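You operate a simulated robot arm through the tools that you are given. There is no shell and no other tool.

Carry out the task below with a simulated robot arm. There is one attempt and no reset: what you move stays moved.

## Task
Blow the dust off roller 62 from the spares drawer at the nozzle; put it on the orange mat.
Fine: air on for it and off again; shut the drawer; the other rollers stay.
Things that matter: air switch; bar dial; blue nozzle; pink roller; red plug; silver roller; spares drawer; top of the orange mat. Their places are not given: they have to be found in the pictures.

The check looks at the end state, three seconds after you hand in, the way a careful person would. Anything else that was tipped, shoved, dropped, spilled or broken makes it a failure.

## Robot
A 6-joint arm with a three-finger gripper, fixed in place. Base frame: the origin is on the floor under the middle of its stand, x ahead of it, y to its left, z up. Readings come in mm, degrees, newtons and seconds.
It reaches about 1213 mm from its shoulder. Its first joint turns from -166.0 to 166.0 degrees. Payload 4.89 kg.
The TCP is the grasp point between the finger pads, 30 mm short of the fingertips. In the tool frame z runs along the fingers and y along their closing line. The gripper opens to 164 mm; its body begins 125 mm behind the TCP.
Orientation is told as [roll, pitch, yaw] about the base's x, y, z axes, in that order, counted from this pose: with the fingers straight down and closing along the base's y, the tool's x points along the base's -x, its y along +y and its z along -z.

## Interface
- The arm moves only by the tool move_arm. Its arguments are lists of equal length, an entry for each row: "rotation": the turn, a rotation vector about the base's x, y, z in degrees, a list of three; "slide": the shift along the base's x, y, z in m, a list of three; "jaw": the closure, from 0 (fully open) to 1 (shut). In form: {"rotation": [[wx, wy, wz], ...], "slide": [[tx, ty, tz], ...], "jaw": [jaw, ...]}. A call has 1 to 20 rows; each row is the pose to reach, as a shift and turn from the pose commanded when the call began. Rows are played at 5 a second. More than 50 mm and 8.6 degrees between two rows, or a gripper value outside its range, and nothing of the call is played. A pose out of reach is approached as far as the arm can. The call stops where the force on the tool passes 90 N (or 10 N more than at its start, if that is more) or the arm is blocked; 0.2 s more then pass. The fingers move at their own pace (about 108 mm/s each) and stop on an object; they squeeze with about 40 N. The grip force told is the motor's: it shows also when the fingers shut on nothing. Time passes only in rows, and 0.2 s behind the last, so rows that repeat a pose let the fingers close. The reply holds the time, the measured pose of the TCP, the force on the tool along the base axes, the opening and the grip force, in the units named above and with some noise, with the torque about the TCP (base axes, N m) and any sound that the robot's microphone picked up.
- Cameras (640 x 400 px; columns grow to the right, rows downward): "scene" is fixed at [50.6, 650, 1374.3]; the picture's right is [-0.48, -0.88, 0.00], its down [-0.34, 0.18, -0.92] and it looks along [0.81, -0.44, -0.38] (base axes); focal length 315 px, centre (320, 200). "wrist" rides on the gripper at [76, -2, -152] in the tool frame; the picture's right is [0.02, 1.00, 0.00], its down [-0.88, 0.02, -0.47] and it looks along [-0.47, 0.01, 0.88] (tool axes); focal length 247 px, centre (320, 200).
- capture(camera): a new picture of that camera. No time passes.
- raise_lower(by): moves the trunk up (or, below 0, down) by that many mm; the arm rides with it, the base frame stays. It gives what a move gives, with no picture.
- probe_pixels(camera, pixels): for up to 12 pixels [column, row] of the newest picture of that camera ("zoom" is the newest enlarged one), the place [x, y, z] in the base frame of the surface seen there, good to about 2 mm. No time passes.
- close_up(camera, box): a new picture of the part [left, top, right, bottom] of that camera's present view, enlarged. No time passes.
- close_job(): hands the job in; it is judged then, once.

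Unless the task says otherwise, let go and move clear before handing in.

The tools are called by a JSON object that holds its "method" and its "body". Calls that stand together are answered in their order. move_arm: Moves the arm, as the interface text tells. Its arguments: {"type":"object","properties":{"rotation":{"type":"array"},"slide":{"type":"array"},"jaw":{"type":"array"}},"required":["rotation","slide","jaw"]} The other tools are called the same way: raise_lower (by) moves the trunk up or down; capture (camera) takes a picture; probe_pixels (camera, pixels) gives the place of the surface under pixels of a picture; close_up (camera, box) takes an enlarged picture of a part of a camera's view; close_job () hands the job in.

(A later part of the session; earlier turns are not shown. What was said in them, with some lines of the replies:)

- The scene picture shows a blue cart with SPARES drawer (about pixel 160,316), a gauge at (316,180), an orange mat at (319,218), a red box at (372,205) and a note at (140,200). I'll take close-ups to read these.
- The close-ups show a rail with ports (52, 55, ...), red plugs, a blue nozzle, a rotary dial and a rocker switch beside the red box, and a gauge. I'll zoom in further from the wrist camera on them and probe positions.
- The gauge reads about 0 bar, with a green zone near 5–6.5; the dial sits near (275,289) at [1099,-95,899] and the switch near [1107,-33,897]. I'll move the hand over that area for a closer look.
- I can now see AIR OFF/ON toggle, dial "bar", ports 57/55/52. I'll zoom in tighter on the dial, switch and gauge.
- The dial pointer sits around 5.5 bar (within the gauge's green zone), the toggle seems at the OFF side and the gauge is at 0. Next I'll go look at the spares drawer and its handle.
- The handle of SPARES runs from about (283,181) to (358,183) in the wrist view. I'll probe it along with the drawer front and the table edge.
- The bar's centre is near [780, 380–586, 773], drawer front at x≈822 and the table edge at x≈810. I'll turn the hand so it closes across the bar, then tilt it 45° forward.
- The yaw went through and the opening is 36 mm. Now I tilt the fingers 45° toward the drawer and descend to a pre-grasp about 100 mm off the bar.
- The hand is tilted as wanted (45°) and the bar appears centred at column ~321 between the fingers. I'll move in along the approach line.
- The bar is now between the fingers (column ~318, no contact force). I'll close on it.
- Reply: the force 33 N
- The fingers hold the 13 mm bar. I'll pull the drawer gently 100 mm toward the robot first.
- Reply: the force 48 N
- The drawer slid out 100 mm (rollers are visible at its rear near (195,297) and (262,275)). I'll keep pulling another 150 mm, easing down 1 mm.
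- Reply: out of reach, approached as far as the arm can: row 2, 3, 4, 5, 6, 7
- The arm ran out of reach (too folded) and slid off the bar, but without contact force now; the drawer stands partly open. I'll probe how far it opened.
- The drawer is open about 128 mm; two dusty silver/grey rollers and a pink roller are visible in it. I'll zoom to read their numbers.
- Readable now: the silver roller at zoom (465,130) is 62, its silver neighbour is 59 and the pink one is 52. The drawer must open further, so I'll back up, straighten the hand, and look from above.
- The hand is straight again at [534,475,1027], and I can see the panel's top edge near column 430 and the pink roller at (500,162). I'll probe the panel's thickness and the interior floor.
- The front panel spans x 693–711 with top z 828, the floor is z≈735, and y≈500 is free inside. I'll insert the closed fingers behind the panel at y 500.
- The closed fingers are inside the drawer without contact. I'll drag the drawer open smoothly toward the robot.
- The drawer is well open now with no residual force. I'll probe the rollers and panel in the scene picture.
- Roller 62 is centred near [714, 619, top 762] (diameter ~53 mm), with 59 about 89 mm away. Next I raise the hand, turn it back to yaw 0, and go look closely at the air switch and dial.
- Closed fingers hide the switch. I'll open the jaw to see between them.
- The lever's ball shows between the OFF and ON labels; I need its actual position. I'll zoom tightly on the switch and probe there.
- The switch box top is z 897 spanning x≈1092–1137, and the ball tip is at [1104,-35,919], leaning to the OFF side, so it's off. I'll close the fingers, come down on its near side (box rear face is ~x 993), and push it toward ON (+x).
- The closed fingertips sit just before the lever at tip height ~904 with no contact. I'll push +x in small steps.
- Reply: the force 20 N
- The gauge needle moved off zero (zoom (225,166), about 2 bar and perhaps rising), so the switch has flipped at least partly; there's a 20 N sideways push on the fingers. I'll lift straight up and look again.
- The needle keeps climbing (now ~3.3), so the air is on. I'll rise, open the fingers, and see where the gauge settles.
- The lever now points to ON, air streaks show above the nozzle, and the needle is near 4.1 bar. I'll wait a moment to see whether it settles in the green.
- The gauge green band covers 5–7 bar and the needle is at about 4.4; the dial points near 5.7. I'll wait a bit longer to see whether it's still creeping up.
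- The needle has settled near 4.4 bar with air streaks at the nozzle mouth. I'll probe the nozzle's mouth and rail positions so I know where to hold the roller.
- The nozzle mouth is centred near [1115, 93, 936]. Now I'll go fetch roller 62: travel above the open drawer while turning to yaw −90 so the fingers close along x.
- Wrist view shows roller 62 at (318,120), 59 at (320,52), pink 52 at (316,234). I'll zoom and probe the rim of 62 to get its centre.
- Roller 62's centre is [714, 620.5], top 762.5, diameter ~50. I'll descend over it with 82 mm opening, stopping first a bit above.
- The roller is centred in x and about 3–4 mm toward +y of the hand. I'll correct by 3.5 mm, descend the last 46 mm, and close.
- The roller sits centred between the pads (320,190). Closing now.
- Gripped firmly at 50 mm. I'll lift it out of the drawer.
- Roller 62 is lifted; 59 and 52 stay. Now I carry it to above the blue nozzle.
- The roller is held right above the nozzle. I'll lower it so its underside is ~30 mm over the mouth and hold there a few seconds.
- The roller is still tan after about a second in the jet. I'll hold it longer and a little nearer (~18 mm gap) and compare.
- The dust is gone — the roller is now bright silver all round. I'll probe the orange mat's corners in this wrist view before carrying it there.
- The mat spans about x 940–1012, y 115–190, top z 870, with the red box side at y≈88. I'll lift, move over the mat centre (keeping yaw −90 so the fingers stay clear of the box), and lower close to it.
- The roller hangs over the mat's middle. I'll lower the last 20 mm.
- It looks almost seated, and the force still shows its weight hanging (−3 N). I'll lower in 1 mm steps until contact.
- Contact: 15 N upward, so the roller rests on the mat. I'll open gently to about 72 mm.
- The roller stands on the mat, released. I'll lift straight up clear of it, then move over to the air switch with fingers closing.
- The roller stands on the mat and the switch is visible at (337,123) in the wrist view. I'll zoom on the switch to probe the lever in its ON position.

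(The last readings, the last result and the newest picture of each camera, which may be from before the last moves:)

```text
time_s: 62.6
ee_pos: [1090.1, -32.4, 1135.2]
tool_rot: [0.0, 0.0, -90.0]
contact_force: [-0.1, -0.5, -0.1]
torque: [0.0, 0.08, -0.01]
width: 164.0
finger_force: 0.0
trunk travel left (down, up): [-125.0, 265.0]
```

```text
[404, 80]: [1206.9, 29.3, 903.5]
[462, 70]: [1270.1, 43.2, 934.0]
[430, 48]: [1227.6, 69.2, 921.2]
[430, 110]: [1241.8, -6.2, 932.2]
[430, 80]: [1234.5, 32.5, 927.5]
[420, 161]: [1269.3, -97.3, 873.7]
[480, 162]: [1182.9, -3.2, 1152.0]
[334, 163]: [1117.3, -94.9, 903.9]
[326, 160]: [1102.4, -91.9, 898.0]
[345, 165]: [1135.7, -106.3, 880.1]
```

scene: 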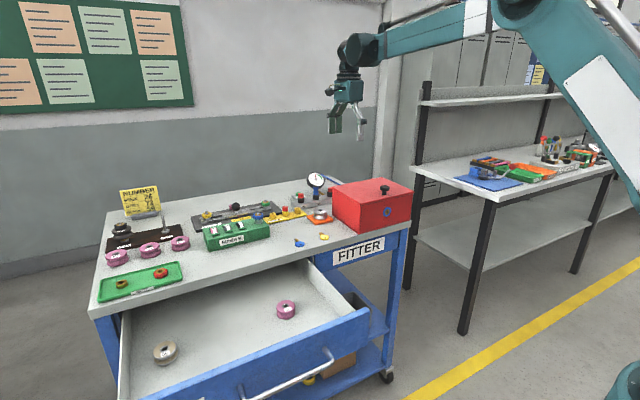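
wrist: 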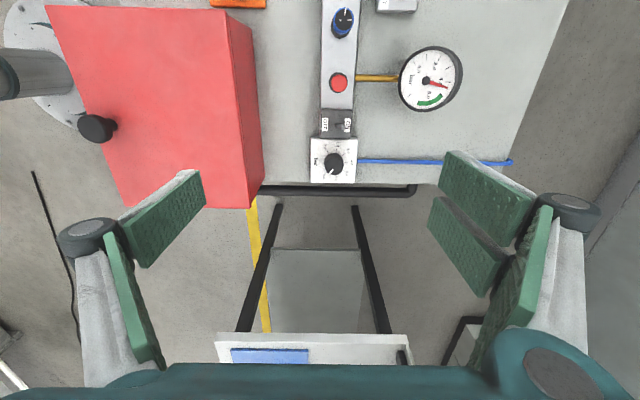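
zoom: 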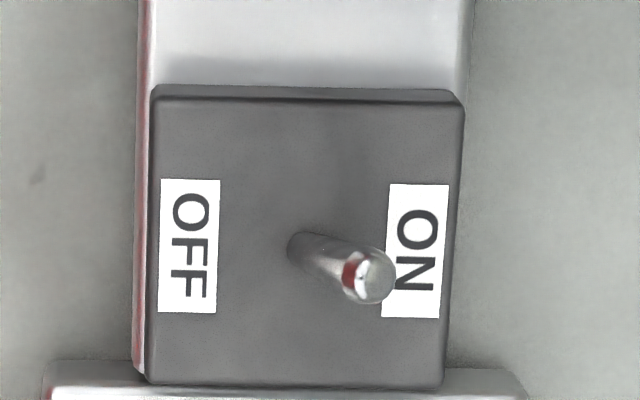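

The lever in ON is at tip [1123.5,−33,919.5]. With yaw −90 the single finger faces −x, so I'll close, come down on the far side at x≈1156, then push it back toward OFF.

{"method": "move_arm", "body": {"rotation": [[0, 0, 0], [0, 0, 0], [0, 0, 0], [0, 0, 0], [0, 0, 0], [0, 0, 0], [0, 0, 0], [0, 0, 0], [0, 0, 0]], "slide": [[0.03, -0.001, 0], [0.066, -0.001, 0], [0.068, -0.001, 0], [0.068, -0.001, -0.04], [0.068, -0.001, -0.08], [0.068, -0.001, -0.12], [0.068, -0.001, -0.155], [0.068, -0.001, -0.185], [0.068, -0.001, -0.199]], "jaw": [0.5, 1, 1, 1, 1, 1, 1, 1, 1]}}

{"method": "capture", "body": {"camera": "wrist"}}

{"method": "close_up", "body": {"camera": "scene", "box": [290, 130, 390, 220]}}

```text
time_s: 64.6
ee_pos: [1155.2, -36.8, 938.4]
tool_rot: [0.1, 0.1, -90.0]
contact_force: [-0.2, 0.4, 0.7]
torque: [-0.02, -0.02, -0.01]
width: 0.0
finger_force: 40.2
trunk travel left (down, up): [-125.0, 265.0]
```

```text
taken
```

wrist: 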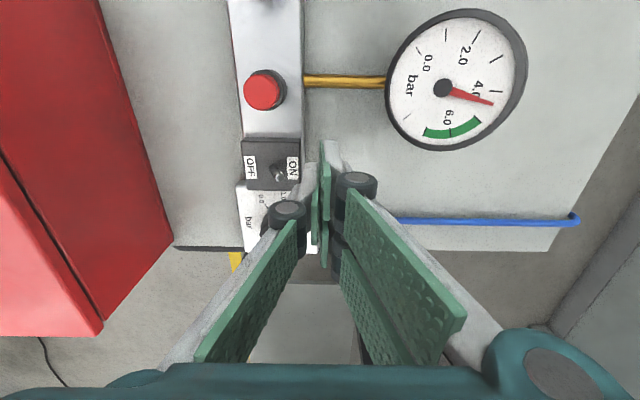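

```text
4.44 times, centred on (340, 175) of scene
```

zoom: 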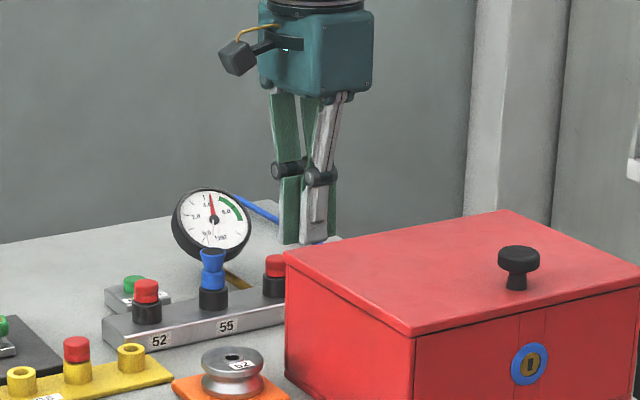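

The lever (282,174) lies directly in front of the finger's −x face at the same row. I'll push −x in small steps.

{"method": "move_arm", "body": {"rotation": [[0, 0, 0], [0, 0, 0], [0, 0, 0], [0, 0, 0], [0, 0, 0]], "slide": [[-0.006, 0.001, -0.002], [-0.013, 0.001, -0.002], [-0.02, 0.001, -0.002], [-0.026, 0.001, -0.002], [-0.032, 0.001, -0.002]], "jaw": [1, 1, 1, 1, 1]}}

{"method": "capture", "body": {"camera": "wrist"}}

{"method": "close_up", "body": {"camera": "wrist", "box": [220, 120, 340, 230]}}

```text
time_s: 65.8
ee_pos: [1127.2, -33.4, 933.3]
tool_rot: [0.0, 0.0, -89.9]
contact_force: [1.0, -0.2, -1.2]
torque: [0.01, 0.17, 0.01]
width: 0.0
finger_force: 40.4
trunk travel left (down, up): [-125.0, 265.0]
```

```text
taken
```

wrist: 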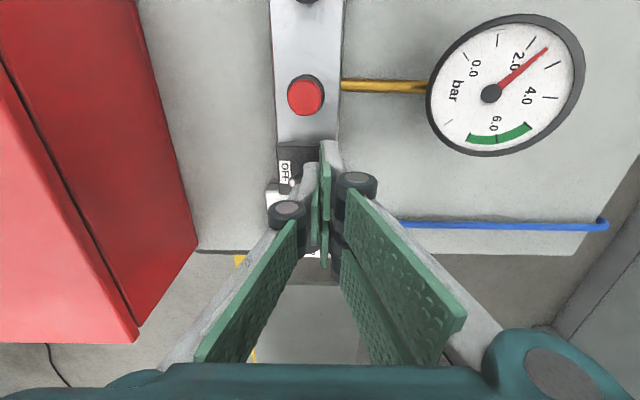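

```text
3.64 times, centred on (280, 175) of wrist
```

zoom: 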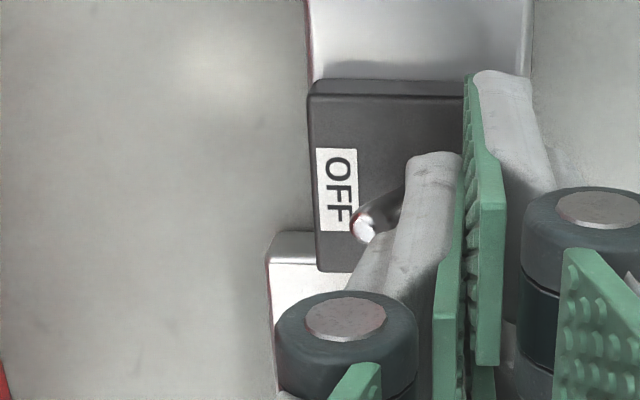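

The lever has swung to OFF and the gauge is falling (~2.4). I'll back off and up, then verify.

{"method": "move_arm", "body": {"rotation": [[0, 0, 0], [0, 0, 0], [0, 0, 0], [0, 0, 0], [0, 0, 0], [0, 0, 0], [0, 0, 0], [0, 0, 0]], "slide": [[0.01, 0, 0.01], [0.01, 0, 0.045], [0.01, 0, 0.085], [0, 0, 0.125], [-0.02, 0, 0.165], [-0.03, 0, 0.2], [-0.03, 0, 0.2], [-0.03, 0, 0.2]], "jaw": [1, 1, 1, 0.7, 0.3, 0, 0, 0]}}

{"method": "capture", "body": {"camera": "wrist"}}

{"method": "close_up", "body": {"camera": "wrist", "box": [290, 0, 480, 190]}}

{"method": "close_up", "body": {"camera": "scene", "box": [285, 160, 355, 230]}}

```text
time_s: 67.6
ee_pos: [1094.6, -33.9, 1132.7]
tool_rot: [0.0, 0.0, -90.0]
contact_force: [-0.6, -0.3, 1.0]
torque: [0.03, -0.07, 0.01]
width: 163.8
finger_force: 0.1
trunk travel left (down, up): [-125.0, 265.0]
```

```text
taken
```

wrist: 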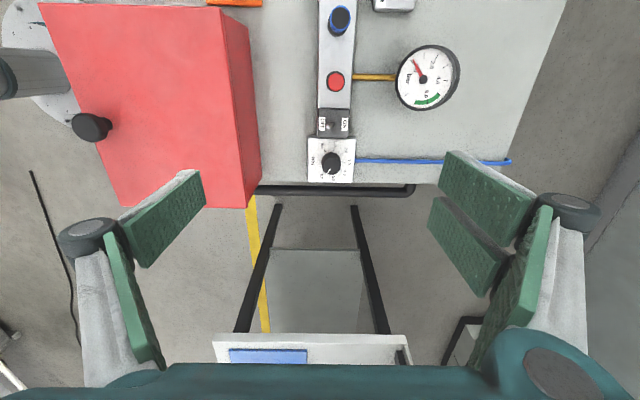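

```text
2.11 times, centred on (385, 95) of wrist
```

zoom: 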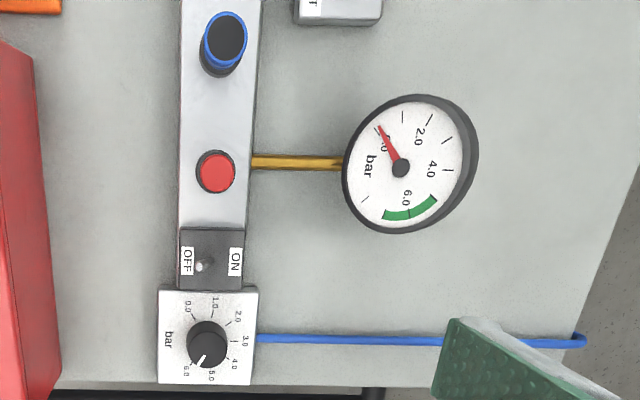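

```text
5.71 times, centred on (320, 195) of scene
```

zoom: 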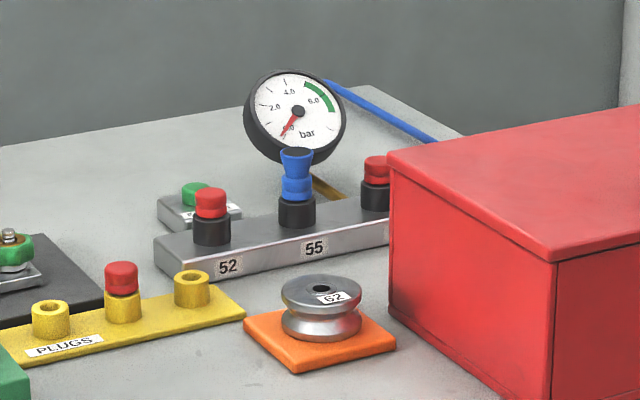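

Air is off (gauge at 0.0, lever at OFF), the dial is untouched, and the clean roller 62 stands on the mat. Now to shut the drawer: I'll travel at height to in front of the drawer's panel at y≈640.

{"method": "move_arm", "body": {"rotation": [[0, 0, 0], [0, 0, 0], [0, 0, 0], [0, 0, 0], [0, 0, 0], [0, 0, 0], [0, 0, 0], [0, 0, 0], [0, 0, 0], [0, 0, 0], [0, 0, 0], [0, 0, 0], [0, 0, 0], [0, 0, 0], [0, 0, 0], [0, 0, 0], [0, 0, 0], [0, 0, 0], [0, 0, 0], [0, 0, 0]], "slide": [[-0.03, 0.033, 0], [-0.06, 0.066, 0], [-0.09, 0.099, 0], [-0.12, 0.132, 0], [-0.15, 0.165, 0], [-0.18, 0.198, 0], [-0.21, 0.231, 0], [-0.24, 0.264, 0], [-0.27, 0.297, 0], [-0.3, 0.33, 0], [-0.33, 0.363, 0], [-0.36, 0.396, 0], [-0.39, 0.429, 0], [-0.42, 0.462, 0], [-0.45, 0.495, 0], [-0.48, 0.528, 0], [-0.51, 0.561, 0], [-0.54, 0.594, 0], [-0.57, 0.627, 0], [-0.6, 0.66, 0]], "jaw": [0.5, 1, 1, 1, 1, 1, 1, 1, 1, 1, 1, 1, 1, 1, 1, 1, 1, 1, 1, 1]}}

{"method": "capture", "body": {"camera": "wrist"}}

{"method": "capture", "body": {"camera": "scene"}}

```text
time_s: 71.8
ee_pos: [498.9, 626.4, 1132.6]
tool_rot: [0.0, 0.0, -90.1]
contact_force: [0.7, -1.5, 1.7]
torque: [0.24, 0.09, -0.01]
width: 0.0
finger_force: 40.4
trunk travel left (down, up): [-125.0, 265.0]
```

```text
taken
```

wrist: 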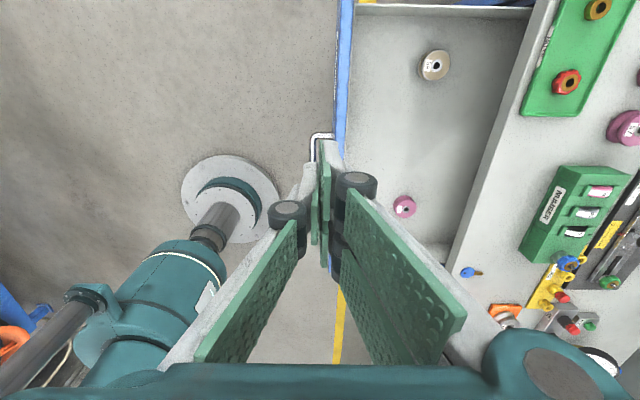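

```text
taken
```

scene: 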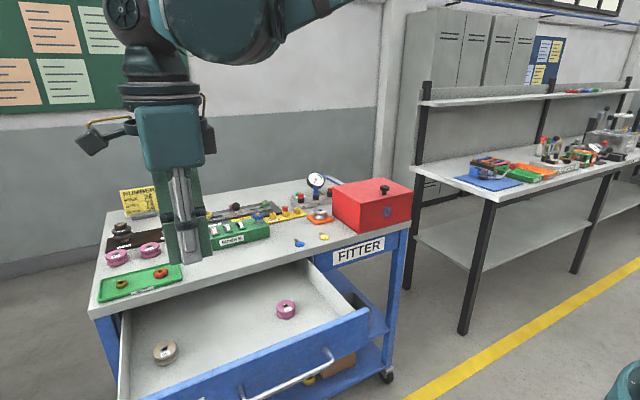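

The hand is in front of the panel line at [499,626,1133] with fingers closed. I'll step to x 484, y 645 and descend in front of the panel.

{"method": "move_arm", "body": {"rotation": [[0, 0, 0], [0, 0, 0], [0, 0, 0], [0, 0, 0], [0, 0, 0], [0, 0, 0], [0, 0, 0], [0, 0, 0], [0, 0, 0]], "slide": [[-0.015, 0.019, -0.02], [-0.015, 0.019, -0.06], [-0.015, 0.019, -0.1], [-0.015, 0.019, -0.14], [-0.015, 0.019, -0.18], [-0.015, 0.019, -0.22], [-0.015, 0.019, -0.26], [-0.015, 0.019, -0.295], [-0.015, 0.019, -0.32]], "jaw": [1, 1, 1, 1, 1, 1, 1, 1, 1]}}

{"method": "capture", "body": {"camera": "wrist"}}

{"method": "capture", "body": {"camera": "scene"}}

```text
time_s: 73.8
ee_pos: [479.5, 647.8, 815.7]
tool_rot: [0.0, 0.0, -90.0]
contact_force: [-0.5, -0.2, 1.7]
torque: [0.08, -0.05, 0.03]
width: 0.0
finger_force: 39.0
trunk travel left (down, up): [-125.0, 265.0]
```

```text
taken
```

wrist: 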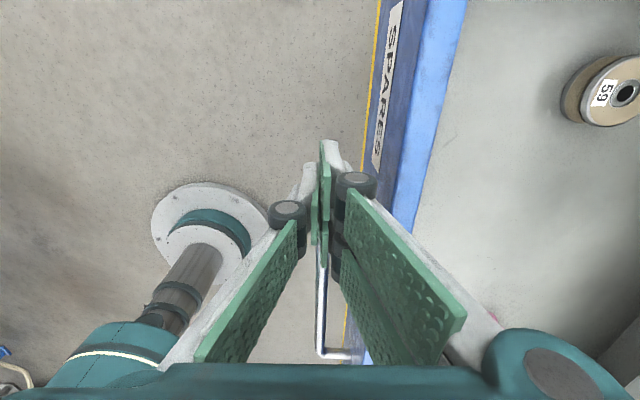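

```text
taken
```

scene: 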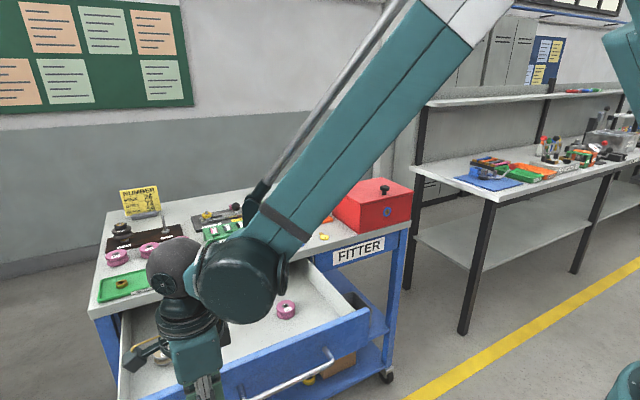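

The fingers are down in front of the panel, clear of the handle. I'll push the drawer inward smoothly.

{"method": "move_arm", "body": {"rotation": [[0, 0, 0], [0, 0, 0], [0, 0, 0], [0, 0, 0], [0, 0, 0], [0, 0, 0], [0, 0, 0], [0, 0, 0], [0, 0, 0], [0, 0, 0], [0, 0, 0], [0, 0, 0], [0, 0, 0], [0, 0, 0], [0, 0, 0], [0, 0, 0], [0, 0, 0], [0, 0, 0], [0, 0, 0], [0, 0, 0]], "slide": [[0.01, 0, 0], [0.018, 0, 0], [0.024, 0, 0], [0.03, 0, 0], [0.038, 0, 0], [0.048, 0, 0], [0.06, 0, 0], [0.074, 0, 0], [0.09, 0, 0], [0.106, 0, 0], [0.122, 0, 0], [0.138, 0, 0], [0.154, 0, 0], [0.17, 0, 0], [0.186, 0, 0], [0.202, 0, 0], [0.217, 0, 0], [0.23, 0, 0], [0.24, 0, 0], [0.247, 0, 0]], "jaw": [1, 1, 1, 1, 1, 1, 1, 1, 1, 1, 1, 1, 1, 1, 1, 1, 1, 1, 1, 1]}}

{"method": "capture", "body": {"camera": "wrist"}}

{"method": "capture", "body": {"camera": "scene"}}

```text
time_s: 78.0
ee_pos: [725.9, 646.1, 814.9]
tool_rot: [0.0, 0.0, -89.9]
contact_force: [-0.6, -0.2, 0.7]
torque: [-0.01, -0.05, 0.01]
width: 0.0
finger_force: 40.6
trunk travel left (down, up): [-125.0, 265.0]
```

```text
taken
```

wrist: 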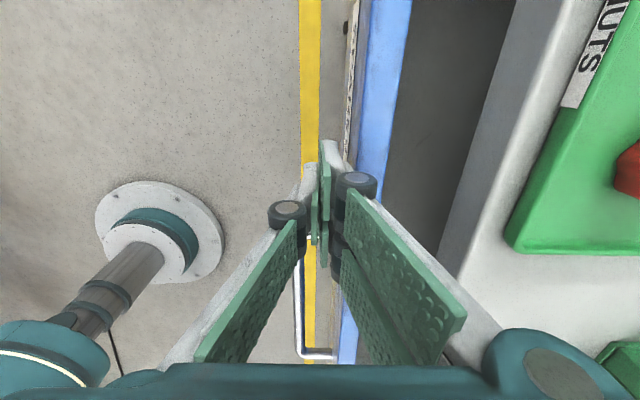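

```text
taken
```

scene: 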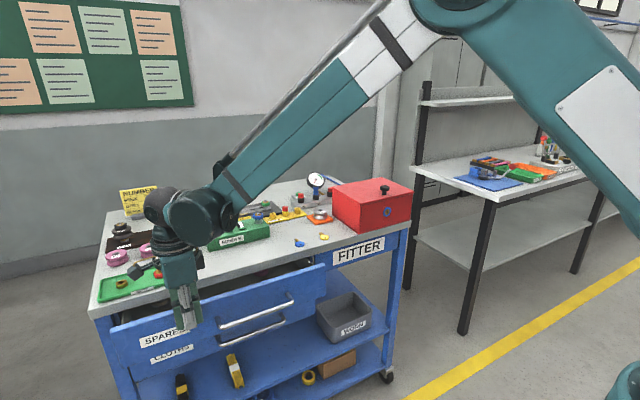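

The drawer has moved with the fingers and is nearly shut. I'll probe the handle and panel to see the remaining distance.

{"method": "probe_pixels", "body": {"camera": "scene", "pixels": [[250, 312], [270, 305], [230, 320], [240, 300], [260, 296], [290, 285], [150, 340], [140, 322]]}}

{"method": "close_up", "body": {"camera": "scene", "box": [100, 230, 340, 380]}}

{"method": "probe_pixels", "body": {"camera": "wrist", "pixels": [[298, 300], [320, 354], [345, 340], [370, 60], [390, 60], [420, 60], [480, 150]]}}

```text
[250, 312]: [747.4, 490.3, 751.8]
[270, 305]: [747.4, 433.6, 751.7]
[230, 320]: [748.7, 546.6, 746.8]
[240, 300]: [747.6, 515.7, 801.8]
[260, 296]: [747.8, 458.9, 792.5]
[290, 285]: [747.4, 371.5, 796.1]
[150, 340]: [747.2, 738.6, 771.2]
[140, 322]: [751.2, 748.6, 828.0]
```

```text
2.67 times, centred on (220, 305) of scene
```

zoom: 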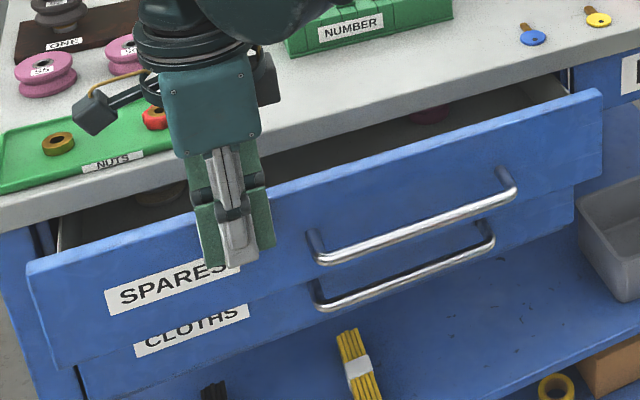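

```text
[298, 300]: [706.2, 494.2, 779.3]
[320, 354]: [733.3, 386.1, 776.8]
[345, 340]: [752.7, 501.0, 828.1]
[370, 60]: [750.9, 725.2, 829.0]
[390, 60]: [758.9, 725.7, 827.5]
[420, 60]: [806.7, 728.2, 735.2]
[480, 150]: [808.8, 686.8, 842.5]
```

The panel face is at x=747 (74 mm left to go), and the finger face leads the TCP by ~21 mm. The table overhang would block a panel push, so I'll back off and line up against the handle bar at y≈482.

{"method": "move_arm", "body": {"rotation": [[0, 0, 0], [0, 0, 0], [0, 0, 0], [0, 0, 0], [0, 0, 0], [0, 0, 0], [0, 0, 0], [0, 0, 0]], "slide": [[-0.02, 0, 0], [-0.055, 0, 0], [-0.076, 0, -0.005], [-0.076, -0.03, -0.015], [-0.076, -0.07, -0.025], [-0.076, -0.11, -0.03], [-0.076, -0.15, -0.03], [-0.076, -0.164, -0.03]], "jaw": [1, 1, 1, 1, 1, 1, 1, 1]}}

{"method": "capture", "body": {"camera": "wrist"}}

{"method": "close_up", "body": {"camera": "scene", "box": [160, 230, 360, 355]}}

```text
time_s: 79.8
ee_pos: [650.0, 480.8, 787.8]
tool_rot: [0.0, 0.1, -89.9]
contact_force: [0.1, 0.0, -0.5]
torque: [-0.16, -0.02, 0.0]
width: 0.1
finger_force: 39.7
trunk travel left (down, up): [-125.0, 265.0]
```

```text
taken
```

wrist: 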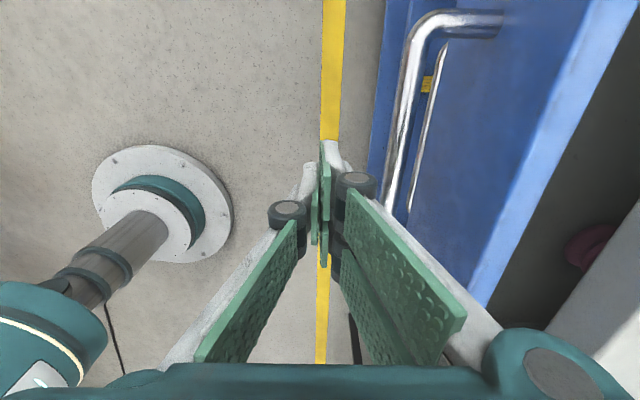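

```text
3.20 times, centred on (260, 292) of scene
```

zoom: 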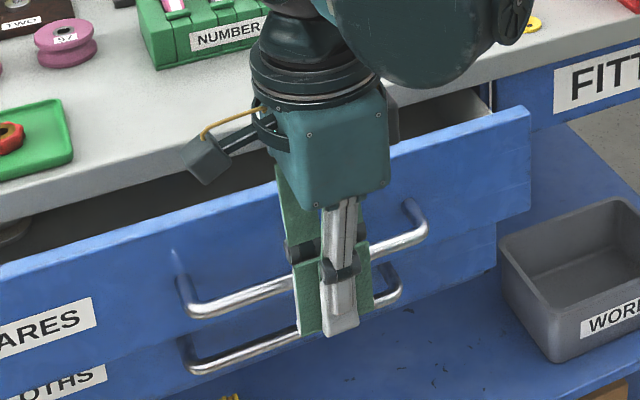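

The fingers stand in front of the bar's middle. I'll push the bar in, stopping just short of fully shut.

{"method": "move_arm", "body": {"rotation": [[0, 0, 0], [0, 0, 0], [0, 0, 0], [0, 0, 0], [0, 0, 0], [0, 0, 0], [0, 0, 0], [0, 0, 0], [0, 0, 0], [0, 0, 0]], "slide": [[0.012, 0, -0.004], [0.022, 0, -0.004], [0.03, 0, -0.004], [0.04, 0, -0.004], [0.052, 0, -0.004], [0.064, 0, -0.004], [0.076, 0, -0.004], [0.086, 0, -0.004], [0.093, 0, -0.004], [0.097, 0, -0.004]], "jaw": [1, 1, 1, 1, 1, 1, 1, 1, 1, 1]}}

{"method": "capture", "body": {"camera": "scene"}}

{"method": "capture", "body": {"camera": "wrist"}}

```text
time_s: 82.0
ee_pos: [748.7, 480.0, 781.6]
tool_rot: [0.0, 0.0, -89.9]
contact_force: [0.1, -0.4, 0.2]
torque: [-0.02, -0.01, -0.01]
width: 0.4
finger_force: 40.3
trunk travel left (down, up): [-125.0, 265.0]
```

```text
taken
```

scene: 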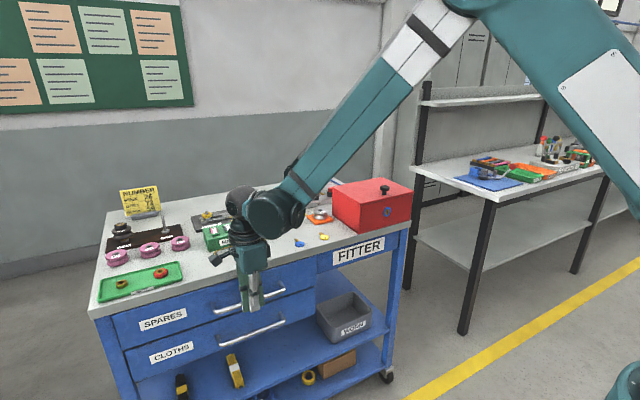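

```text
taken
```

wrist: 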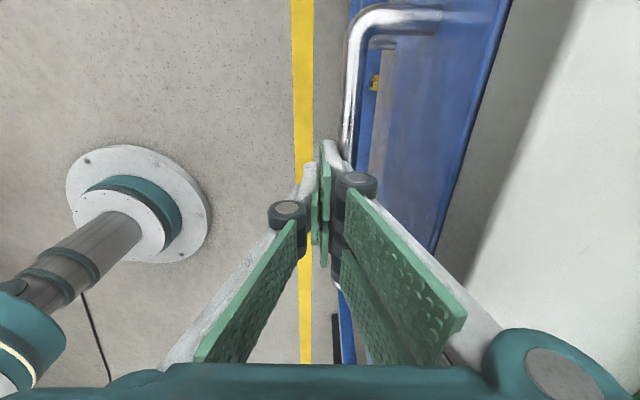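

{"method": "probe_pixels", "body": {"camera": "scene", "pixels": [[165, 316], [200, 295], [290, 285], [130, 320], [225, 305], [280, 289], [165, 352], [300, 275]]}}

{"method": "move_arm", "body": {"rotation": [[0, 0, 0], [0, 0, 0]], "slide": [[0.002, 0, 0], [0.004, 0, 0]], "jaw": [1, 1]}}

{"method": "close_up", "body": {"camera": "scene", "box": [90, 230, 330, 380]}}

```text
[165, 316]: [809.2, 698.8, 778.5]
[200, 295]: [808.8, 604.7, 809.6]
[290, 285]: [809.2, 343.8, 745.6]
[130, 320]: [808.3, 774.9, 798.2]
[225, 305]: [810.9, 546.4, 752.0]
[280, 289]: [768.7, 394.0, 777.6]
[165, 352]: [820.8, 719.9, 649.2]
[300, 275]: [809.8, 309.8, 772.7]
```

```text
time_s: 82.6
ee_pos: [751.7, 481.0, 782.9]
tool_rot: [0.0, 0.0, -90.0]
contact_force: [-0.2, -0.2, 0.3]
torque: [0.01, -0.03, 0.0]
width: 0.0
finger_force: 40.1
trunk travel left (down, up): [-125.0, 265.0]
```

```text
2.67 times, centred on (210, 305) of scene
```

zoom: 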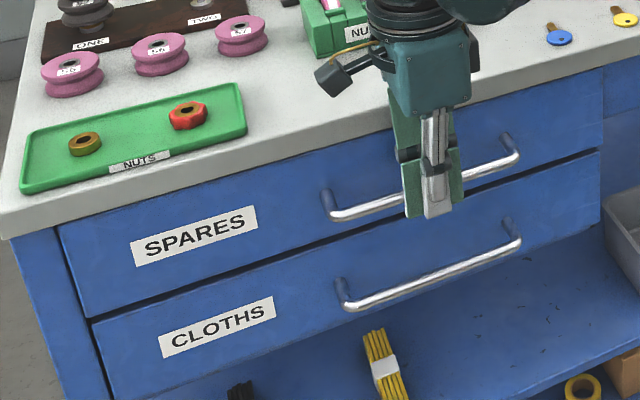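

The panel is at about x 813 against 822 when shut. I'll push the last ~9 mm in small steps, watching for the stop.

{"method": "move_arm", "body": {"rotation": [[0, 0, 0], [0, 0, 0], [0, 0, 0], [0, 0, 0], [0, 0, 0]], "slide": [[0.002, 0, 0], [0.004, 0, 0], [0.006, 0, 0], [0.008, 0, 0], [0.0095, 0, 0]], "jaw": [1, 1, 1, 1, 1]}}

{"method": "capture", "body": {"camera": "scene"}}

{"method": "probe_pixels", "body": {"camera": "scene", "pixels": [[165, 316], [200, 295], [290, 285], [130, 320], [165, 352], [300, 275], [190, 340], [290, 320]]}}

```text
time_s: 83.8
ee_pos: [762.2, 481.5, 781.3]
tool_rot: [0.1, 0.0, -90.0]
contact_force: [-2.1, 0.4, -0.7]
torque: [-0.02, 0.02, 0.04]
width: 0.1
finger_force: 39.8
trunk travel left (down, up): [-125.0, 265.0]
```

```text
taken
```

scene: 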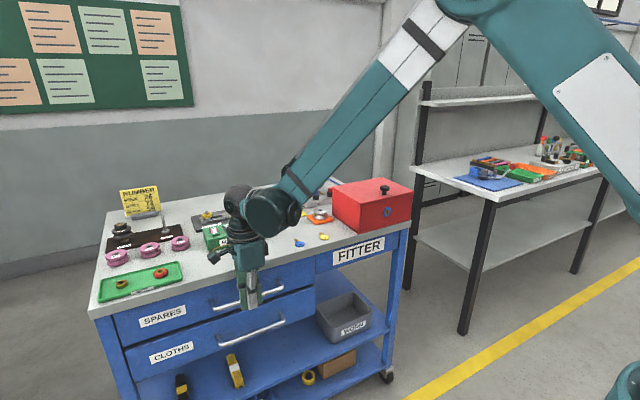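

```text
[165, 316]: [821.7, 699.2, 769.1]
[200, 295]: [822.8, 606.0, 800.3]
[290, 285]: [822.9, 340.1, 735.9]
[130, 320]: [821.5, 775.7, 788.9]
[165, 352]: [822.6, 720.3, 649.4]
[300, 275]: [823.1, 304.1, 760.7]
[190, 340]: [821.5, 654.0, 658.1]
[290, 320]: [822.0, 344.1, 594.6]
```

The SPARES face is at x≈822, flush with the CLOTHS drawer. I'll give a light 1.5 mm nudge to confirm it is against its stop.

{"method": "move_arm", "body": {"rotation": [[0, 0, 0], [0, 0, 0]], "slide": [[0.001, 0, 0], [0.0015, 0, 0]], "jaw": [1, 1]}}

```text
time_s: 84.4
ee_pos: [763.0, 481.3, 780.5]
tool_rot: [-0.1, 0.1, -89.8]
contact_force: [-20.6, 0.2, -3.2]
torque: [0.0, 0.27, 0.3]
width: 0.3
finger_force: 40.4
trunk travel left (down, up): [-125.0, 265.0]
```

It's against the stop (20 N reaction), so the drawer is shut. I'll back away and rise clear, then check everything.

{"method": "move_arm", "body": {"rotation": [[0, 0, 0], [0, 0, 0], [0, 0, 0], [0, 0, 0], [0, 0, 0], [0, 0, 0], [0, 0, 0], [0, 0, 0], [0, 0, 0], [0, 0, 0], [0, 0, 0], [0, 0, 0]], "slide": [[-0.02, 0, 0], [-0.06, 0, 0], [-0.1, 0, 0.01], [-0.13, 0, 0.04], [-0.15, 0, 0.08], [-0.16, 0, 0.12], [-0.16, 0, 0.16], [-0.16, 0, 0.2], [-0.16, 0, 0.24], [-0.16, 0, 0.28], [-0.16, 0, 0.32], [-0.16, 0, 0.36]], "jaw": [1, 1, 1, 1, 1, 1, 0.8, 0.5, 0.2, 0, 0, 0]}}

{"method": "capture", "body": {"camera": "scene"}}

{"method": "capture", "body": {"camera": "wrist"}}

{"method": "close_up", "body": {"camera": "scene", "box": [90, 170, 330, 380]}}

{"method": "close_up", "body": {"camera": "scene", "box": [280, 160, 360, 240]}}

```text
time_s: 87.0
ee_pos: [602.2, 480.1, 1140.6]
tool_rot: [0.0, 0.1, -90.0]
contact_force: [0.5, 0.7, -0.7]
torque: [-0.05, 0.09, 0.01]
width: 163.9
finger_force: 0.1
trunk travel left (down, up): [-125.0, 265.0]
```

```text
taken
```

scene: 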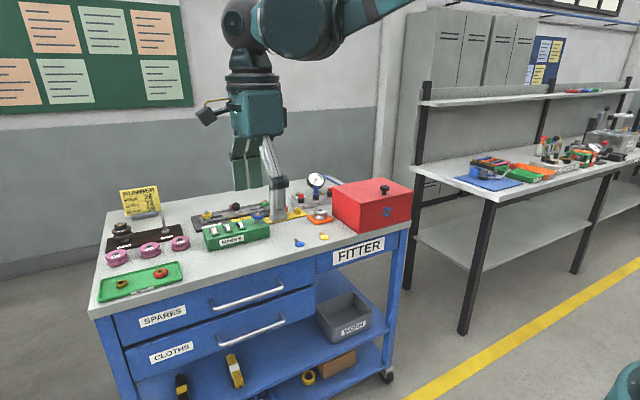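

```text
taken
```

wrist: 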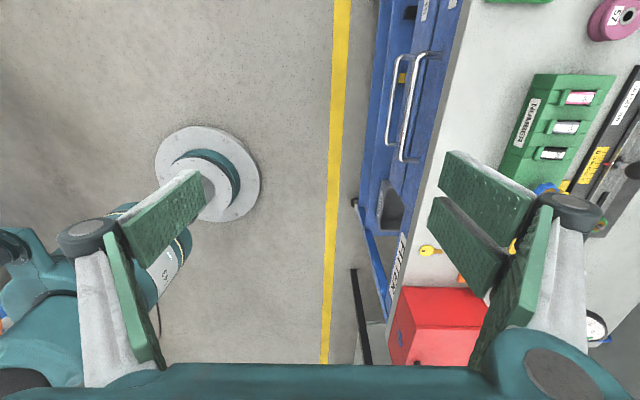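

```text
1.90 times, centred on (210, 275) of scene
```

zoom: 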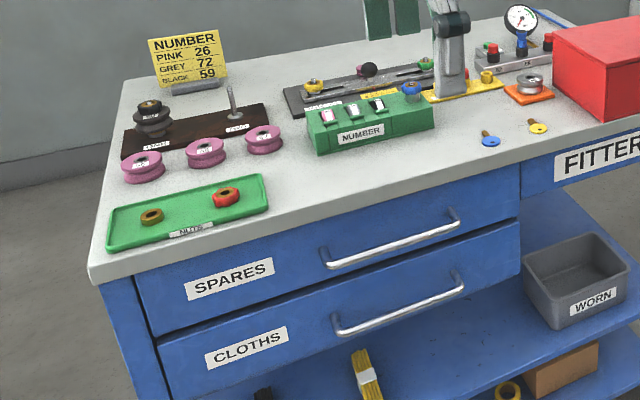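

```text
5.00 times, centred on (320, 200) of scene
```

zoom: 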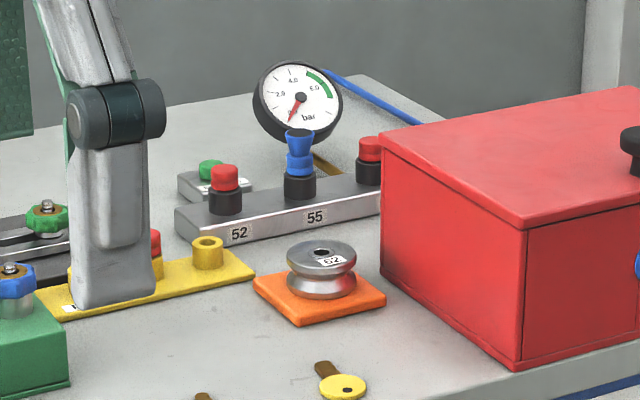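

The drawer looks shut, roller 62 is clean on the orange mat, the gauge is at 0 and the hand is clear. One last probe of the drawer face to verify before handing in.

{"method": "probe_pixels", "body": {"camera": "scene", "pixels": [[165, 316], [200, 295], [290, 285], [130, 320], [190, 340], [250, 299], [320, 210], [319, 223]]}}

```text
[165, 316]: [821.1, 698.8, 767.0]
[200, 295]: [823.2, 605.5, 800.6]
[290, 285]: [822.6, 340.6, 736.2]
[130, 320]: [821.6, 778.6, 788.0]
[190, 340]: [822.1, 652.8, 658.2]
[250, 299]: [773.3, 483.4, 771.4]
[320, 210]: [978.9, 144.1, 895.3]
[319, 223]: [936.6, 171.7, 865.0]
```

The drawer face reads x≈822, where it was at the start. Roller 62 stands on the mat with its top at z≈895, the air is off, and the hand is clear. I'm handing in.

{"method": "close_job", "body": {}}

```text
The job is handed in.
```

Roller 62 is clean and standing on the orange mat. I held it above the blue nozzle with the air on until its surface changed from dusty tan to bright silver.

- **Air:** I switched it on for the blowing and off again afterwards. The gauge is back at 0.
- **Pressure:** While the air was on, the gauge settled at about 4.4 bar, below its green band of 5–7. The dust came off anyway, so I left the bar dial where it was.
- **Drawer:** The spares drawer is shut against its stop, with its front at x≈822, where it started.
- **Other rollers:** Silver 59 and pink 52 were the only others I saw in the drawer. I never touched them, and both were still upright when I last saw them before shutting it.
- **Slip:** While I was opening the drawer, the arm ran out of reach and the fingers slid off the handle. I saw nothing disturbed by it, and I opened the drawer the rest of the way from inside the front panel.
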